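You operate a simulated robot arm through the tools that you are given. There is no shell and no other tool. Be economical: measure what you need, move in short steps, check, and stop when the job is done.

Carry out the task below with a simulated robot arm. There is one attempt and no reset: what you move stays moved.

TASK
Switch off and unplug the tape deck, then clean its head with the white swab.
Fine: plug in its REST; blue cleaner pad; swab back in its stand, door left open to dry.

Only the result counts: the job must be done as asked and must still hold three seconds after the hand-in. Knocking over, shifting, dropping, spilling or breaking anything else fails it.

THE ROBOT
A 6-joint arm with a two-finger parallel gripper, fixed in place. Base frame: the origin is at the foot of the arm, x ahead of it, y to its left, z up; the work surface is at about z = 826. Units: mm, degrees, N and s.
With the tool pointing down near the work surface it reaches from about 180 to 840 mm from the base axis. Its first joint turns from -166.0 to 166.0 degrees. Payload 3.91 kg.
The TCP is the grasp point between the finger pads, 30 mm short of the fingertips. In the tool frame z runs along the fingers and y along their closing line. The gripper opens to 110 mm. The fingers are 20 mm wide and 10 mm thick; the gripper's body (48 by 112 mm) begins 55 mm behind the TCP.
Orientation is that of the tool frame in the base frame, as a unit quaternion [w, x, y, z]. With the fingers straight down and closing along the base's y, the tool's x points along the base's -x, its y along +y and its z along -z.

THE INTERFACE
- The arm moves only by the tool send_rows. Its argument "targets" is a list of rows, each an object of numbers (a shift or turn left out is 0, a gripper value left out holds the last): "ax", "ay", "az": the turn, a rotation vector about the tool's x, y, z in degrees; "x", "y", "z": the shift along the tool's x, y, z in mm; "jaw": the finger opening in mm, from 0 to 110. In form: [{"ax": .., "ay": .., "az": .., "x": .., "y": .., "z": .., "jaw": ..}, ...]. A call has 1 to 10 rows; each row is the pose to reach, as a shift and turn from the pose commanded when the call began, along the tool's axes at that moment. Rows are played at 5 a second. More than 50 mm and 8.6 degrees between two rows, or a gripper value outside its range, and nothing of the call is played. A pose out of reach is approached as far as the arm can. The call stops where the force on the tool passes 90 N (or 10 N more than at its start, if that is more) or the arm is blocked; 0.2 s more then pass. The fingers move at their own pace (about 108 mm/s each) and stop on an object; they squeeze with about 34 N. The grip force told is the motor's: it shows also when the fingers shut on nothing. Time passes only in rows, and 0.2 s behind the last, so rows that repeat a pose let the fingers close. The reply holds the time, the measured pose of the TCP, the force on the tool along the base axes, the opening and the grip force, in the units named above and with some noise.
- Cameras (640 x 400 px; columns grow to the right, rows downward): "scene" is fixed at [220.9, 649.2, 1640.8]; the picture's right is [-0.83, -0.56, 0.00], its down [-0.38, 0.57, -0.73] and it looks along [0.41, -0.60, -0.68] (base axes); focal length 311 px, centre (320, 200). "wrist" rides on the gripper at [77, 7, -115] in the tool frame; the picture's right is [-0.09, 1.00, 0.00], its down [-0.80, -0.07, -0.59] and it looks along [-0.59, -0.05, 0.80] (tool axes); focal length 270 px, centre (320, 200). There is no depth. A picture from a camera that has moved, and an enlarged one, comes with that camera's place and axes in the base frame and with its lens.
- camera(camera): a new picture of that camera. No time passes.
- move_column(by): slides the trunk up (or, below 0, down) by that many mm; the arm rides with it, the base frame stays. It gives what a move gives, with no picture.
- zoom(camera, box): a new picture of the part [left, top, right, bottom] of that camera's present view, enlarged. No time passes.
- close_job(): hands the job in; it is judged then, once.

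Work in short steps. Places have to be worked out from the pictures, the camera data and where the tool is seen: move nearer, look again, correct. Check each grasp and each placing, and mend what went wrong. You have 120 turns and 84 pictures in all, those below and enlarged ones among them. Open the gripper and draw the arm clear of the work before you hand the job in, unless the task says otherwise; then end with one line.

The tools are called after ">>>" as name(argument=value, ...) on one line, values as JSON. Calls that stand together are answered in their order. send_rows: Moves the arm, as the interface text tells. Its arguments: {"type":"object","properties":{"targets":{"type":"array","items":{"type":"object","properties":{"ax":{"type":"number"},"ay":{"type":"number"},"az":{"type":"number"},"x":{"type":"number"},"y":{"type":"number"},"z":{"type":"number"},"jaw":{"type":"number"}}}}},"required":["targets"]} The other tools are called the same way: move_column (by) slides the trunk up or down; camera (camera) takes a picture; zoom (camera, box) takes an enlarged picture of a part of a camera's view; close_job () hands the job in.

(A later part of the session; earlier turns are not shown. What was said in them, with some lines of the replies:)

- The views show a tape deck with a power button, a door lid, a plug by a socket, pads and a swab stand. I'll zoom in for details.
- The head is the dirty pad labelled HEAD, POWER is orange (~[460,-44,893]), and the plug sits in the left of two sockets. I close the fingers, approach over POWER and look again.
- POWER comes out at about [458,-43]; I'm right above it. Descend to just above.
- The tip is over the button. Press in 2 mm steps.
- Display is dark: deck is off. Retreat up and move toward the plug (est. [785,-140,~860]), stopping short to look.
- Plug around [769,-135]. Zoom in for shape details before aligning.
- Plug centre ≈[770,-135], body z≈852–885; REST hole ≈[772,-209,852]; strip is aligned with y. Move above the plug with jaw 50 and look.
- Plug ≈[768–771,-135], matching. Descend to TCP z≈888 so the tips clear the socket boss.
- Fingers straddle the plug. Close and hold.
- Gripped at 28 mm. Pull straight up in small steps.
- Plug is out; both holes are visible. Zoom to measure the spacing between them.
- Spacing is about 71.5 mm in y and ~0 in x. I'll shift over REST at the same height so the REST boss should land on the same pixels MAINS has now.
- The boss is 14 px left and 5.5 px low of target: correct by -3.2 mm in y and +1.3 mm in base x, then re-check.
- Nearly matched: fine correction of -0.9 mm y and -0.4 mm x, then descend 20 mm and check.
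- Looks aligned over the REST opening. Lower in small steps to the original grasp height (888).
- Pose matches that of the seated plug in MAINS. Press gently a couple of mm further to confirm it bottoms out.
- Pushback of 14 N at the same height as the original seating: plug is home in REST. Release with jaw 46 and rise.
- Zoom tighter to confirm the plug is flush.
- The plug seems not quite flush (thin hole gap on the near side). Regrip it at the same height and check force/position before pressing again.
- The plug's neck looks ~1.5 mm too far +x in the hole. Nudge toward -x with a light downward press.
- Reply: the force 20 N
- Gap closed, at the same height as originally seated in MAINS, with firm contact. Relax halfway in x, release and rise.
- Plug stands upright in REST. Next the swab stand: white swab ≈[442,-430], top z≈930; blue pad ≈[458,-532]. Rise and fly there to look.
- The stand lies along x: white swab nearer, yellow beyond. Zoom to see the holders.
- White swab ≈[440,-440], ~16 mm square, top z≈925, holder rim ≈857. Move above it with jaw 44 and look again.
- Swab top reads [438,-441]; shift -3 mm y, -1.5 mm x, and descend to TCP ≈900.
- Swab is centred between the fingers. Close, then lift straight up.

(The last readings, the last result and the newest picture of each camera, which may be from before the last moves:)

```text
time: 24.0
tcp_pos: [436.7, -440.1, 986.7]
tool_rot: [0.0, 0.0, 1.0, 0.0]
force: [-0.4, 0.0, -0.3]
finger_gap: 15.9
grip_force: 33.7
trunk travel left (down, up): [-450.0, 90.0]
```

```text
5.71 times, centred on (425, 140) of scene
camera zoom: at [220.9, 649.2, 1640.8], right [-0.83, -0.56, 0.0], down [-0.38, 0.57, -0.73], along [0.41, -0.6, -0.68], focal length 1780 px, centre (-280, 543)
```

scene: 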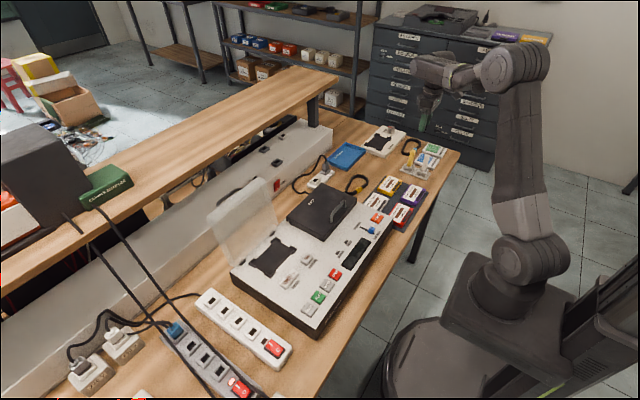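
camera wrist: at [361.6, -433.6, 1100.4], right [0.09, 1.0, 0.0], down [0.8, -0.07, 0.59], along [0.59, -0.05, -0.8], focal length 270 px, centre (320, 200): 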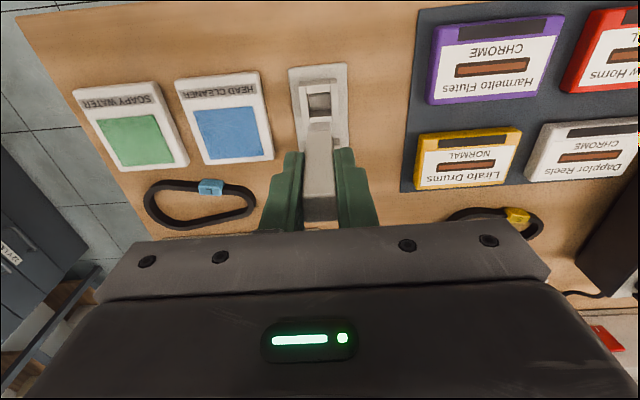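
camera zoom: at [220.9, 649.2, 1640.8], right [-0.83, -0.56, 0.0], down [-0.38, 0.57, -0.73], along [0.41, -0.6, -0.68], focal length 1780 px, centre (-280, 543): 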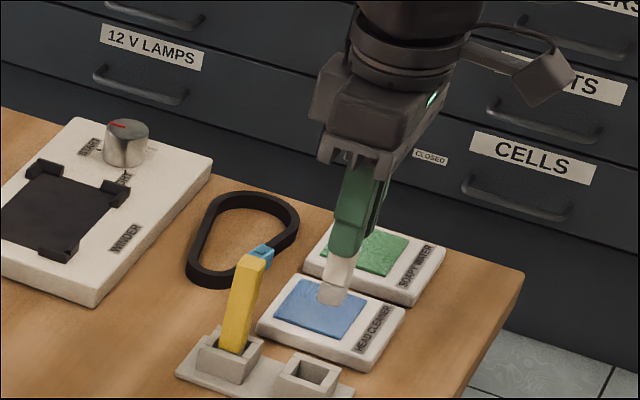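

Holding the white swab, gap 15.9, tip ≈68 mm below TCP. Blue HEAD CLEANER pad centre ≈[464,-536]; move over it (y first), lower to near contact.

>>> send_rows(targets=[{"y": -40, "jaw": 5}, {"x": -10, "y": -80, "jaw": 5}, {"x": -27, "y": -96, "jaw": 5}, {"x": -27, "y": -96, "z": 35, "jaw": 5}, {"x": -27, "y": -96, "z": 68, "jaw": 5}])

>>> camera(camera="wrist")

>>> zoom(camera="scene", box=[385, 105, 465, 175])

```text
time: 25.2
tcp_pos: [466.0, -535.1, 919.1]
tool_rot: [0.0, 0.0, 1.0, 0.0]
force: [0.2, 0.6, 0.8]
finger_gap: 16.1
grip_force: 34.3
trunk travel left (down, up): [-450.0, 90.0]
```

```text
36 pictures are left
camera wrist: at [389.3, -530.0, 1033.1], right [0.09, 1.0, 0.0], down [0.8, -0.07, 0.59], along [0.59, -0.05, -0.8], focal length 270 px, centre (320, 200)
```

wrist: 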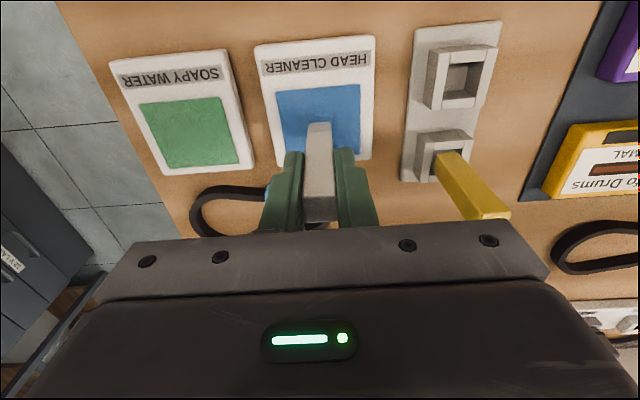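

```text
5.71 times, centred on (425, 140) of scene
camera zoom: at [220.9, 649.2, 1640.8], right [-0.83, -0.56, 0.0], down [-0.38, 0.57, -0.73], along [0.41, -0.6, -0.68], focal length 1780 px, centre (-280, 543)
```

zoom: 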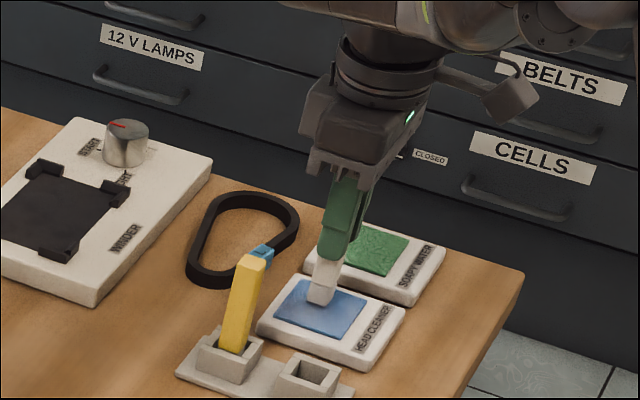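

The tip hovers ~12 mm above the blue pad, centred. Lower in 2 mm steps until contact.

>>> send_rows(targets=[{"z": 5, "jaw": 5}, {"z": 8, "jaw": 5}, {"z": 10, "jaw": 5}, {"z": 12, "jaw": 5}, {"z": 13, "jaw": 5}])

>>> zoom(camera="wrist", box=[250, 60, 390, 180])

```text
time: 26.4
tcp_pos: [466.1, -535.0, 910.7]
tool_rot: [0.002, 0.0, 1.0, -0.002]
force: [2.1, -4.5, 34.0]
finger_gap: 16.1
grip_force: 33.9
trunk travel left (down, up): [-450.0, 90.0]
```

```text
3.33 times, centred on (320, 120) of wrist
camera zoom: at [388.6, -529.2, 1023.6], right [0.09, 1.0, 0.0], down [0.8, -0.07, 0.6], along [0.59, -0.06, -0.8], focal length 901 px, centre (320, 467)
```

zoom: 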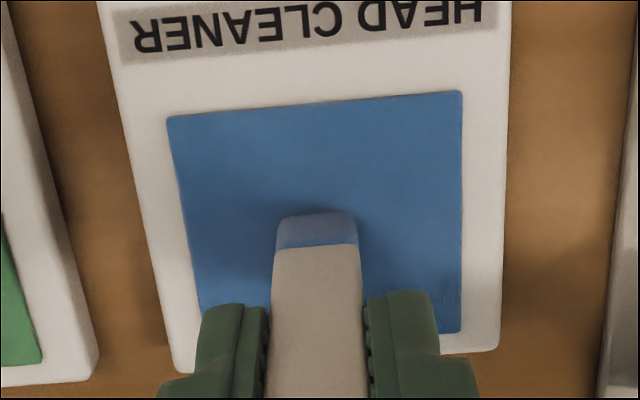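

Tip has turned blue with 34 N contact: soaked. Lift and travel at safe height toward the head (≈[560,308,895]).

>>> send_rows(targets=[{"z": -10, "jaw": 5}, {"z": -50, "jaw": 5}, {"z": -95, "jaw": 5}, {"z": -140, "jaw": 5}, {"z": -180, "jaw": 5}, {"y": 45, "z": -180, "jaw": 5}, {"y": 90, "z": -180, "jaw": 5}, {"y": 135, "z": -180, "jaw": 5}, {"y": 180, "z": -180, "jaw": 5}, {"y": 225, "z": -180, "jaw": 5}])

>>> send_rows(targets=[{"x": -4, "y": 45, "jaw": 5}, {"x": -8, "y": 90, "jaw": 5}, {"x": -12, "y": 135, "jaw": 5}, {"x": -16, "y": 180, "jaw": 5}, {"x": -20, "y": 225, "jaw": 5}, {"x": -24, "y": 270, "jaw": 5}, {"x": -28, "y": 315, "jaw": 5}, {"x": -32, "y": 360, "jaw": 5}, {"x": -36, "y": 405, "jaw": 5}, {"x": -40, "y": 450, "jaw": 5}])

>>> send_rows(targets=[{"x": -12, "y": 40, "jaw": 5}, {"x": -24, "y": 80, "jaw": 5}, {"x": -36, "y": 120, "jaw": 5}, {"x": -50, "y": 160, "jaw": 5}])

>>> camera(camera="wrist")

>>> camera(camera="scene")

```text
time: 28.6
tcp_pos: [464.8, -308.2, 1088.6]
tool_rot: [0.0, -0.001, 1.0, 0.0]
force: [0.1, -0.3, 0.1]
finger_gap: 15.9
grip_force: 33.7
trunk travel left (down, up): [-450.0, 90.0]
```

```text
time: 30.8
tcp_pos: [507.0, 140.9, 1086.2]
tool_rot: [0.001, -0.001, 1.0, 0.001]
force: [-0.2, 0.5, 0.1]
finger_gap: 15.8
grip_force: 33.7
trunk travel left (down, up): [-450.0, 90.0]
```

```text
time: 31.8
tcp_pos: [557.3, 301.9, 1086.6]
tool_rot: [0.0, 0.0, 1.0, -0.001]
force: [-0.2, 0.1, -0.3]
finger_gap: 16.1
grip_force: 33.9
trunk travel left (down, up): [-450.0, 90.0]
```

```text
33 pictures are left
camera wrist: at [480.0, 306.6, 1200.7], right [0.09, 1.0, 0.0], down [0.8, -0.07, 0.59], along [0.59, -0.05, -0.8], focal length 270 px, centre (320, 200)
```

wrist: 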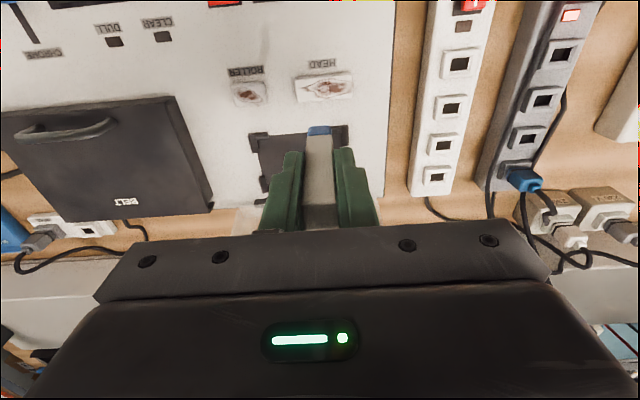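

```text
32 pictures are left
```

scene: 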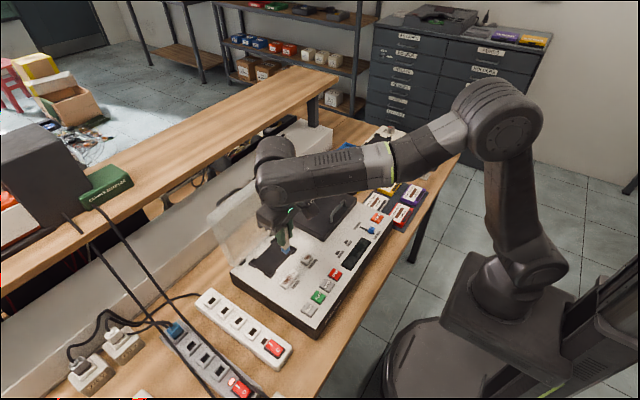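

Head centre by this view ≈[554,303]. Descend to TCP ~1000 and check position and door clearance.

>>> send_rows(targets=[{"x": 2, "y": 1, "z": 30, "jaw": 5}, {"x": 2, "y": 1, "z": 60, "jaw": 5}, {"x": 2, "y": 1, "z": 88, "jaw": 5}])

>>> camera(camera="wrist")

>>> zoom(camera="scene", box=[200, 130, 380, 310])

```text
time: 32.6
tcp_pos: [553.2, 300.6, 996.7]
tool_rot: [0.0, 0.0, 1.0, 0.0]
force: [1.0, 0.6, -0.7]
finger_gap: 15.8
grip_force: 34.0
trunk travel left (down, up): [-450.0, 90.0]
```

```text
31 pictures are left
camera wrist: at [476.9, 306.3, 1111.5], right [0.09, 1.0, 0.0], down [0.8, -0.07, 0.59], along [0.59, -0.05, -0.8], focal length 270 px, centre (320, 200)
```

wrist: 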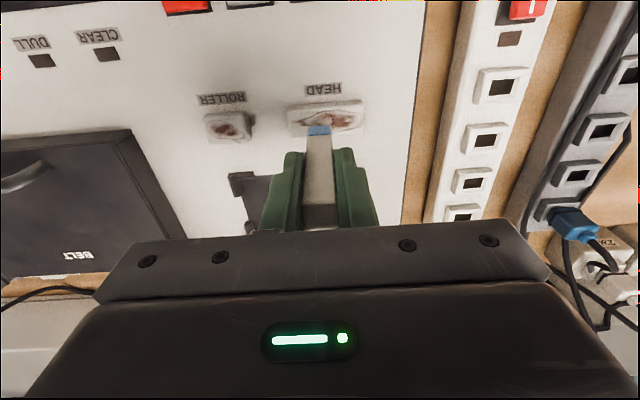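

```text
2.22 times, centred on (290, 220) of scene
camera zoom: at [220.9, 649.2, 1640.8], right [-0.83, -0.56, 0.0], down [-0.38, 0.57, -0.73], along [0.41, -0.6, -0.68], focal length 692 px, centre (387, 156)
```

zoom: 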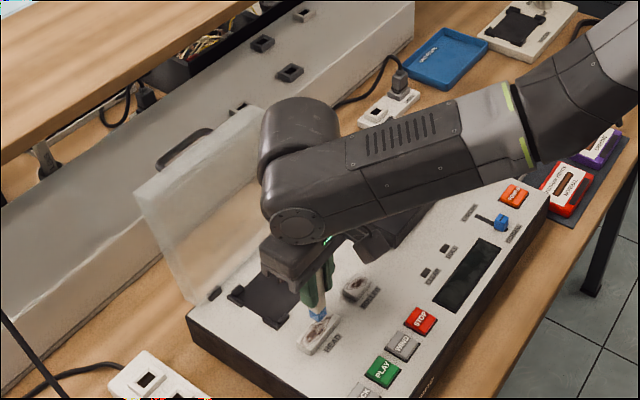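

Head ≈[551,304]. Adjust -2.5 mm x, +2 mm y and lower toward contact in decreasing steps.

>>> send_rows(targets=[{"x": 2.5, "y": 2, "z": 8, "jaw": 5}, {"x": 2.5, "y": 2, "z": 16, "jaw": 5}, {"x": 2.5, "y": 2, "z": 20, "jaw": 5}, {"x": 2.5, "y": 2, "z": 22, "jaw": 5}])

>>> zoom(camera="wrist", box=[240, 80, 400, 200])

```text
time: 33.6
tcp_pos: [551.4, 303.6, 977.0]
tool_rot: [0.001, 0.0, 1.0, 0.0]
force: [0.4, 0.2, 5.5]
finger_gap: 15.8
grip_force: 34.3
trunk travel left (down, up): [-450.0, 90.0]
```

```text
3.33 times, centred on (320, 140) of wrist
camera zoom: at [474.5, 307.9, 1090.9], right [0.09, 1.0, 0.0], down [0.8, -0.07, 0.6], along [0.59, -0.05, -0.8], focal length 901 px, centre (320, 400)
```

zoom: 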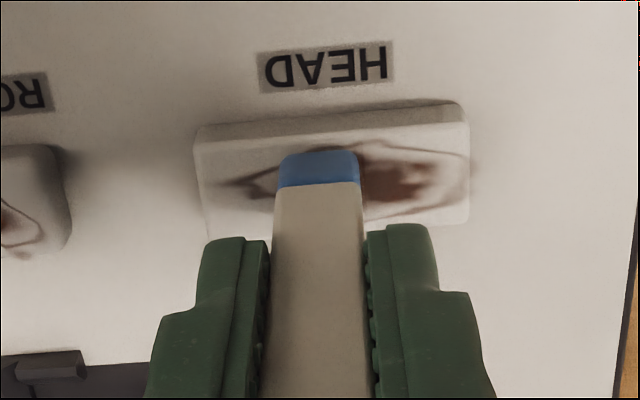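

Light contact (5.5 N) on the head. Press ~1 mm more and rub along y across the stain.

>>> send_rows(targets=[{"z": 1, "jaw": 5}, {"y": 6, "z": 1, "jaw": 5}, {"y": 12, "z": 1, "jaw": 5}, {"y": 17, "z": 1, "jaw": 5}, {"y": 10, "z": 1, "jaw": 5}, {"y": 3, "z": 1, "jaw": 5}, {"y": -4, "z": 1, "jaw": 5}, {"y": -11, "z": 1, "jaw": 5}, {"y": -4, "z": 1, "jaw": 5}, {"y": 2, "z": 1, "jaw": 5}])

>>> zoom(camera="wrist", box=[240, 80, 400, 200])

```text
time: 35.8
tcp_pos: [551.2, 303.4, 976.3]
tool_rot: [0.0, 0.001, 1.0, 0.0]
force: [0.7, -6.0, 18.7]
finger_gap: 15.9
grip_force: 34.4
trunk travel left (down, up): [-450.0, 90.0]
```

```text
3.33 times, centred on (320, 140) of wrist
camera zoom: at [474.0, 309.6, 1090.6], right [0.09, 1.0, 0.0], down [0.8, -0.07, 0.6], along [0.59, -0.05, -0.8], focal length 901 px, centre (320, 400)
```

zoom: 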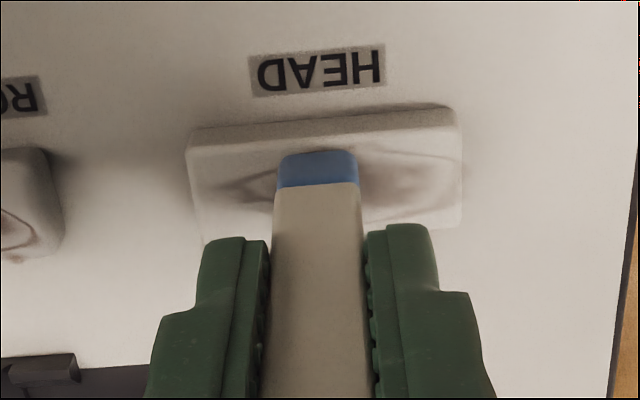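

The stain is fading. Continue rubbing in y and x.

>>> send_rows(targets=[{"y": 8, "jaw": 5}, {"y": 15, "jaw": 5}, {"x": 3, "y": 8, "jaw": 5}, {"x": 3, "jaw": 5}, {"x": 3, "y": -8, "jaw": 5}, {"x": 3, "y": -14, "jaw": 5}, {"x": -3, "y": -8, "jaw": 5}, {"x": -3, "jaw": 5}, {"x": -3, "y": 8, "jaw": 5}, {"x": 0, "y": 15, "jaw": 5}])

>>> send_rows(targets=[{"y": -8, "jaw": 5}, {"y": -16, "jaw": 5}, {"y": -24, "jaw": 5}, {"y": -29, "jaw": 5}, {"y": -22, "jaw": 5}, {"y": -14, "jaw": 5}, {"y": -6, "jaw": 5}, {"y": 0, "jaw": 5}, {"y": -8, "jaw": 5}, {"y": -15, "jaw": 5}])

>>> zoom(camera="wrist", box=[240, 80, 400, 200])

```text
time: 38.0
tcp_pos: [551.4, 317.5, 976.7]
tool_rot: [0.001, 0.0, 1.0, 0.002]
force: [3.3, -4.4, 19.7]
finger_gap: 15.9
grip_force: 34.1
trunk travel left (down, up): [-450.0, 90.0]
```

```text
time: 40.2
tcp_pos: [551.7, 304.5, 976.2]
tool_rot: [0.001, -0.001, 1.0, 0.0]
force: [-0.1, 4.7, 18.3]
finger_gap: 15.9
grip_force: 34.2
trunk travel left (down, up): [-450.0, 90.0]
```

```text
3.33 times, centred on (320, 140) of wrist
camera zoom: at [472.6, 311.7, 1090.4], right [0.09, 1.0, 0.0], down [0.8, -0.07, 0.6], along [0.59, -0.05, -0.8], focal length 901 px, centre (320, 400)
```

zoom: 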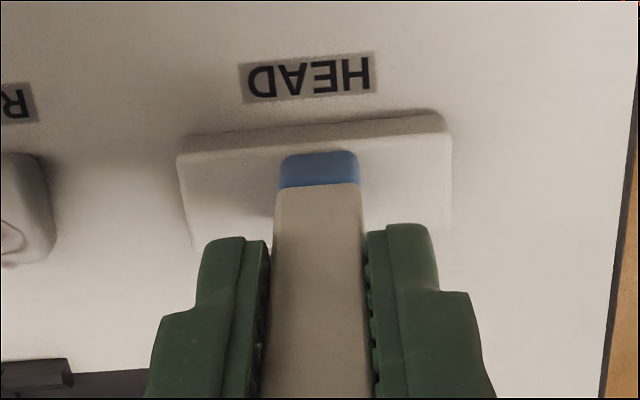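

The head looks clean. Lift off and verify.

>>> send_rows(targets=[{"z": -20, "jaw": 5}, {"z": -60, "jaw": 5}, {"z": -110, "jaw": 5}])

>>> zoom(camera="wrist", box=[220, 50, 400, 180])

>>> zoom(camera="scene", box=[200, 170, 380, 340])

```text
time: 41.0
tcp_pos: [551.8, 305.1, 1088.0]
tool_rot: [0.0, 0.0, 1.0, 0.0]
force: [-0.1, -0.1, 0.6]
finger_gap: 15.9
grip_force: 33.8
trunk travel left (down, up): [-450.0, 90.0]
```

```text
3.08 times, centred on (310, 115) of wrist
camera zoom: at [474.6, 310.9, 1201.2], right [0.09, 1.0, 0.0], down [0.8, -0.07, 0.59], along [0.59, -0.05, -0.8], focal length 832 px, centre (351, 462)
```

zoom: 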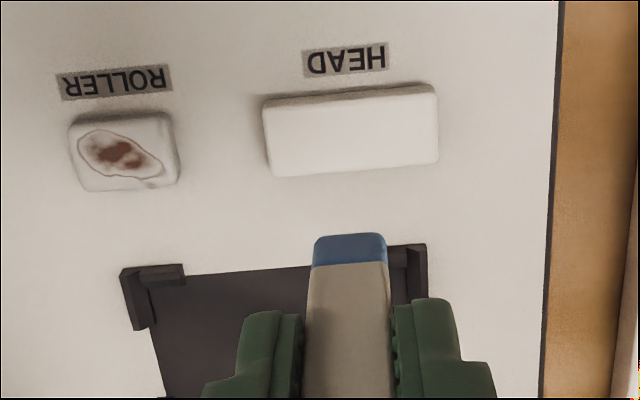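

```text
2.35 times, centred on (290, 255) of scene
camera zoom: at [220.9, 649.2, 1640.8], right [-0.83, -0.56, 0.0], down [-0.38, 0.57, -0.73], along [0.41, -0.6, -0.68], focal length 733 px, centre (391, 71)
```

zoom: 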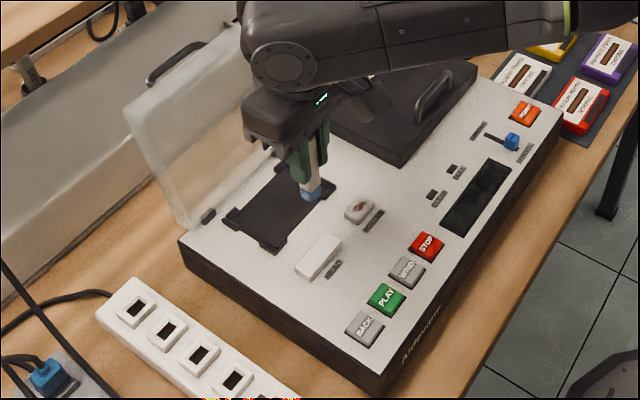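

Head is spotless, door still open, deck off. Fly the swab back to its holder (reverse of the tracked shifts: tool x +112.5, y -744).

>>> send_rows(targets=[{"x": 10, "y": -45, "jaw": 5}, {"x": 20, "y": -90, "jaw": 5}, {"x": 30, "y": -135, "jaw": 5}, {"x": 40, "y": -180, "jaw": 5}, {"x": 50, "y": -225, "jaw": 5}, {"x": 55, "y": -270, "jaw": 5}, {"x": 60, "y": -315, "jaw": 5}, {"x": 65, "y": -360, "jaw": 5}, {"x": 70, "y": -405, "jaw": 5}, {"x": 75, "y": -450, "jaw": 5}])

>>> send_rows(targets=[{"x": 8, "y": -45, "jaw": 5}, {"x": 16, "y": -90, "jaw": 5}, {"x": 24, "y": -135, "jaw": 5}, {"x": 32, "y": -180, "jaw": 5}, {"x": 37.5, "y": -225, "jaw": 5}, {"x": 37.5, "y": -265, "jaw": 5}, {"x": 37.5, "y": -294, "jaw": 5}, {"x": 37.5, "y": -294, "z": 45, "jaw": 5}, {"x": 37.5, "y": -294, "z": 90, "jaw": 5}])

>>> zoom(camera="wrist", box=[240, 50, 400, 180])

>>> zoom(camera="scene", box=[385, 105, 465, 185])

```text
time: 43.2
tcp_pos: [476.8, -146.6, 1085.8]
tool_rot: [0.0, 0.0, 1.0, 0.0]
force: [0.1, -0.3, -0.9]
finger_gap: 15.6
grip_force: 33.6
trunk travel left (down, up): [-450.0, 90.0]
```

```text
time: 45.2
tcp_pos: [439.1, -441.7, 996.5]
tool_rot: [0.0, 0.001, 1.0, 0.0]
force: [0.6, -0.8, -0.7]
finger_gap: 15.7
grip_force: 34.0
trunk travel left (down, up): [-450.0, 90.0]
```

```text
3.08 times, centred on (320, 115) of wrist
camera zoom: at [362.6, -436.0, 1110.5], right [0.09, 1.0, 0.0], down [0.8, -0.07, 0.59], along [0.59, -0.05, -0.8], focal length 832 px, centre (320, 462)
```

zoom: 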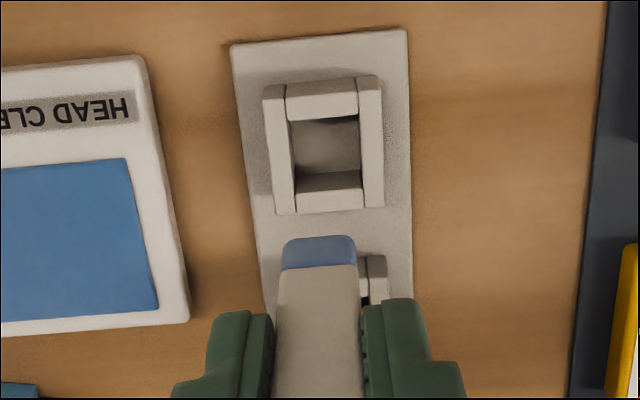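

```text
5.00 times, centred on (425, 145) of scene
camera zoom: at [220.9, 649.2, 1640.8], right [-0.83, -0.56, 0.0], down [-0.38, 0.57, -0.73], along [0.41, -0.6, -0.68], focal length 1557 px, centre (-205, 475)
```

zoom: 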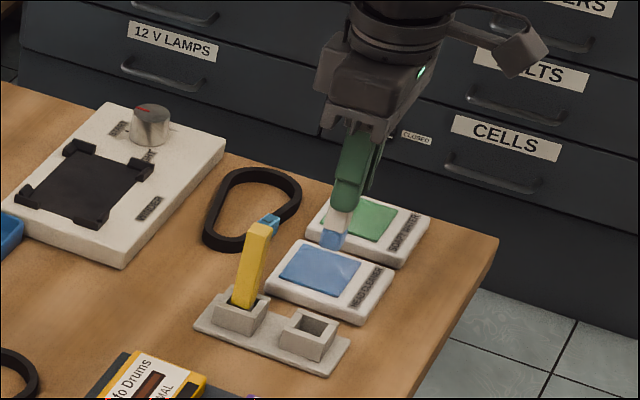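

The tip is back over the empty holder per tracked pose. Lower most of the way and check alignment before entering.

>>> send_rows(targets=[{"z": 30, "jaw": 5}, {"z": 58, "jaw": 5}, {"z": 66, "jaw": 5}])

>>> zoom(camera="wrist", box=[260, 70, 380, 170])

>>> zoom(camera="scene", box=[405, 140, 445, 180])

```text
time: 46.0
tcp_pos: [440.0, -438.6, 929.7]
tool_rot: [0.0, 0.0, 1.0, 0.0]
force: [-0.2, -0.2, -1.2]
finger_gap: 15.7
grip_force: 34.2
trunk travel left (down, up): [-450.0, 90.0]
```

```text
4.00 times, centred on (320, 120) of wrist
camera zoom: at [362.6, -433.1, 1044.4], right [0.09, 1.0, 0.0], down [0.8, -0.07, 0.59], along [0.59, -0.05, -0.8], focal length 1081 px, centre (320, 520)
```

zoom: 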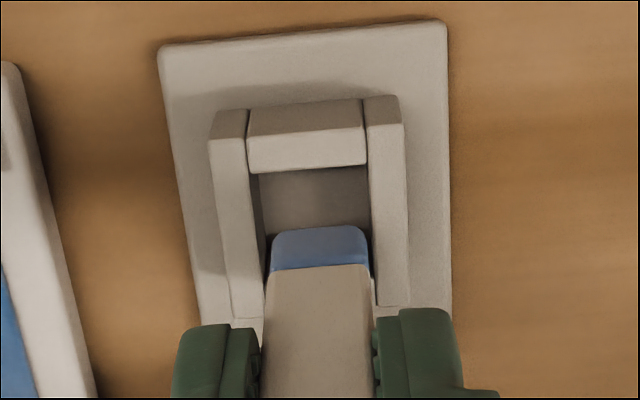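

```text
10.00 times, centred on (425, 160) of scene
camera zoom: at [220.9, 649.2, 1640.8], right [-0.83, -0.56, 0.0], down [-0.38, 0.57, -0.73], along [0.41, -0.6, -0.68], focal length 3114 px, centre (-730, 600)
```

zoom: 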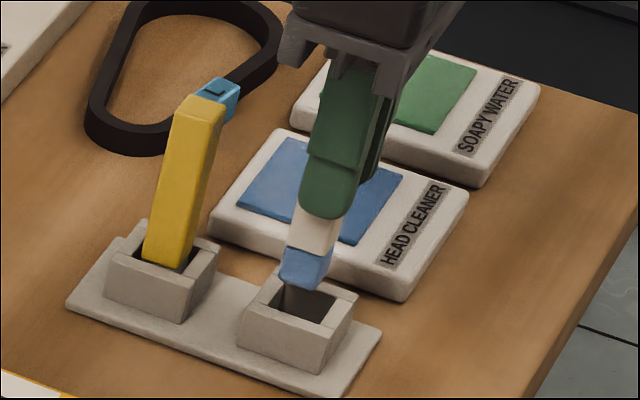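

Alignment matches the original standing position. Bias -1 mm in x and lower gently until it touches the floor.

>>> send_rows(targets=[{"x": 1, "z": 5, "jaw": 5}, {"x": 1, "z": 10, "jaw": 5}, {"x": 1, "z": 15, "jaw": 5}, {"x": 1, "z": 19, "jaw": 5}])

>>> zoom(camera="wrist", box=[260, 90, 380, 190])

>>> zoom(camera="scene", box=[405, 140, 445, 180])

```text
time: 47.0
tcp_pos: [437.3, -440.9, 910.8]
tool_rot: [0.001, 0.0, 1.0, 0.0]
force: [0.0, -0.1, -0.5]
finger_gap: 15.5
grip_force: 34.1
trunk travel left (down, up): [-450.0, 90.0]
```

```text
4.00 times, centred on (320, 140) of wrist
camera zoom: at [361.0, -434.5, 1024.2], right [0.09, 1.0, 0.0], down [0.8, -0.07, 0.59], along [0.59, -0.05, -0.8], focal length 1081 px, centre (320, 440)
```

zoom: 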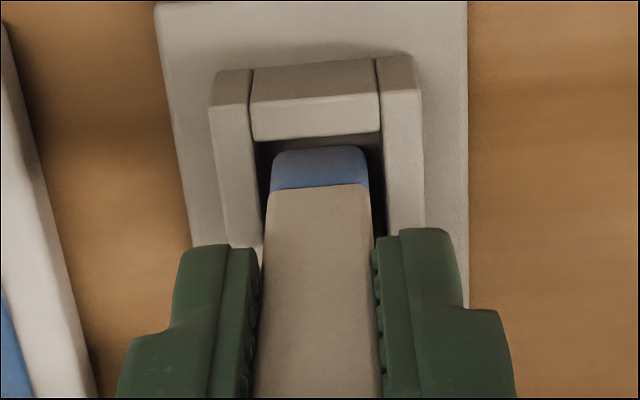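

```text
10.00 times, centred on (425, 160) of scene
camera zoom: at [220.9, 649.2, 1640.8], right [-0.83, -0.56, 0.0], down [-0.38, 0.57, -0.73], along [0.41, -0.6, -0.68], focal length 3114 px, centre (-730, 600)
```

zoom: 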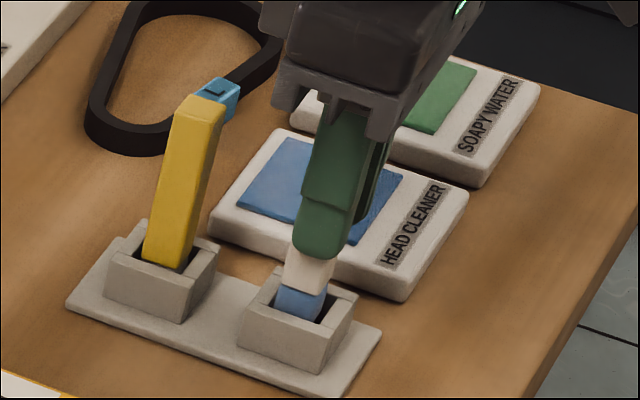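

The tip is inside the holder. Continue down slowly to floor contact.

>>> send_rows(targets=[{"z": 3, "jaw": 5}, {"z": 6, "jaw": 5}, {"z": 8, "jaw": 5}])

```text
time: 47.8
tcp_pos: [438.3, -440.9, 903.2]
tool_rot: [-0.001, 0.0, 1.0, 0.0]
force: [0.0, -0.7, 0.2]
finger_gap: 15.9
grip_force: 34.2
trunk travel left (down, up): [-450.0, 90.0]
```

No contact yet (swab slid up slightly in the grip); keep lowering in small steps.

>>> send_rows(targets=[{"z": 1.5, "jaw": 5}, {"z": 3, "jaw": 5}, {"z": 4.5, "jaw": 5}])

```text
time: 48.6
tcp_pos: [438.6, -439.3, 898.3]
tool_rot: [0.0, -0.001, 1.0, 0.0]
force: [-0.7, 0.5, 5.3]
finger_gap: 16.0
grip_force: 34.3
trunk travel left (down, up): [-450.0, 90.0]
```

Floor contact (5 N). Ease 0.5 mm, open, and check it stands before rising.

>>> send_rows(targets=[{"z": -0.5, "jaw": 17}, {"z": -0.5, "jaw": 22}, {"z": -0.5, "jaw": 32}, {"z": -0.5, "jaw": 42}, {"z": -0.5, "jaw": 42}])

>>> camera(camera="wrist")

```text
time: 49.8
tcp_pos: [438.4, -439.9, 898.9]
tool_rot: [0.0, 0.0, 1.0, -0.001]
force: [0.0, -0.4, -0.2]
finger_gap: 42.1
grip_force: 0.1
trunk travel left (down, up): [-450.0, 90.0]
```

```text
18 pictures are left
camera wrist: at [361.5, -434.1, 1012.9], right [0.09, 1.0, 0.0], down [0.8, -0.07, 0.59], along [0.59, -0.05, -0.8], focal length 270 px, centre (320, 200)
```

wrist: 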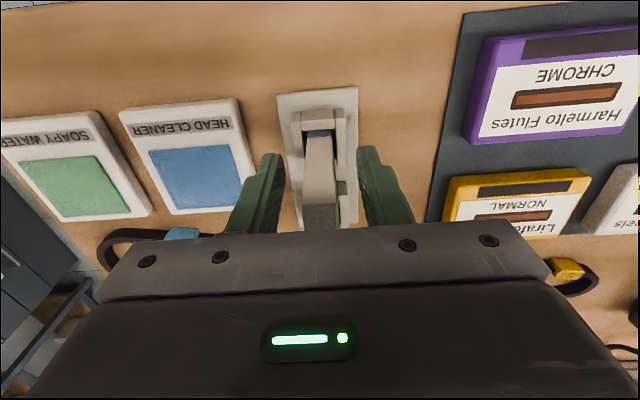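

The swab stands on its own. Rise straight up and verify everything.

>>> send_rows(targets=[{"z": -30}, {"z": -70}, {"z": -115}, {"z": -160}, {"z": -200}, {"x": 40, "z": -200}, {"x": 80, "z": -200}])

>>> zoom(camera="scene", box=[395, 135, 455, 185])

>>> zoom(camera="scene", box=[200, 120, 460, 340])

>>> zoom(camera="scene", box=[310, 150, 350, 183])

```text
time: 51.4
tcp_pos: [358.4, -439.9, 1099.5]
tool_rot: [0.0, -0.001, 1.0, 0.0]
force: [-0.2, -0.2, 0.0]
finger_gap: 42.2
grip_force: 0.1
trunk travel left (down, up): [-450.0, 90.0]
```

```text
8.00 times, centred on (425, 160) of scene
camera zoom: at [220.9, 649.2, 1640.8], right [-0.83, -0.56, 0.0], down [-0.38, 0.57, -0.73], along [0.41, -0.6, -0.68], focal length 2491 px, centre (-520, 520)
```

zoom: 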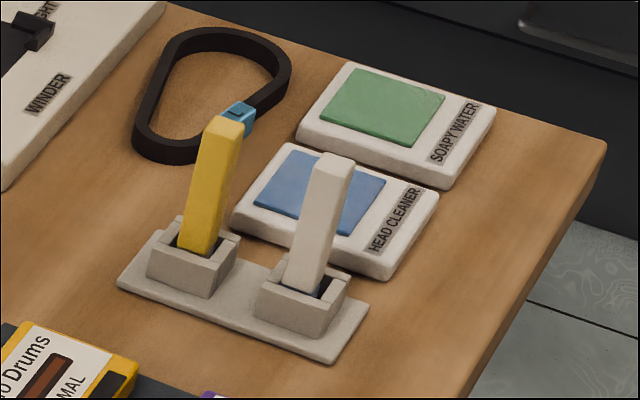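

```text
1.82 times, centred on (330, 230) of scene
camera zoom: at [220.9, 649.2, 1640.8], right [-0.83, -0.56, 0.0], down [-0.38, 0.57, -0.73], along [0.41, -0.6, -0.68], focal length 566 px, centre (302, 146)
```

zoom: 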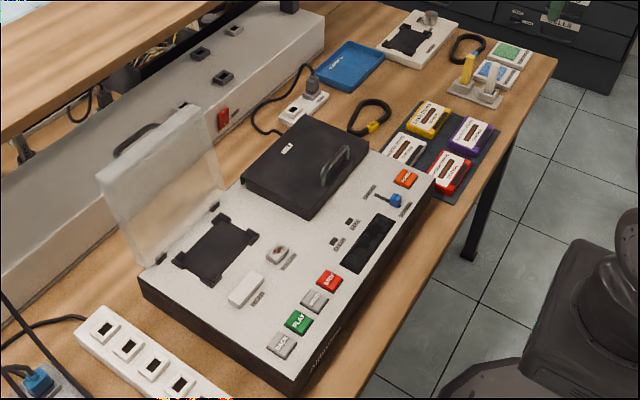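

```text
12.12 times, centred on (330, 166) of scene
camera zoom: at [220.9, 649.2, 1640.8], right [-0.83, -0.56, 0.0], down [-0.38, 0.57, -0.73], along [0.41, -0.6, -0.68], focal length 3775 px, centre (199, 606)
```

zoom: 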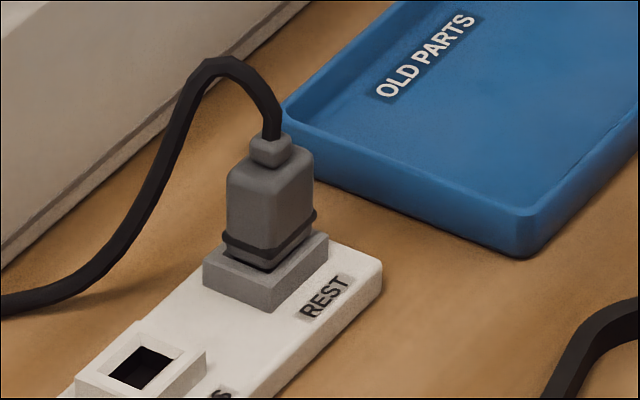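

All checks pass: the display is dark, the plug is seated in REST, the head is clean and the swab is back in its stand. The door is open, nothing else has moved, and the arm is clear, so I'm handing in.

>>> close_job()

```text
The job is handed in.
```

I switched the tape deck off, moved its plug from MAINS to REST and cleaned the head with the white swab dipped on the blue cleaner pad; the swab is back in its stand, the door is open to dry, and the job is handed in.
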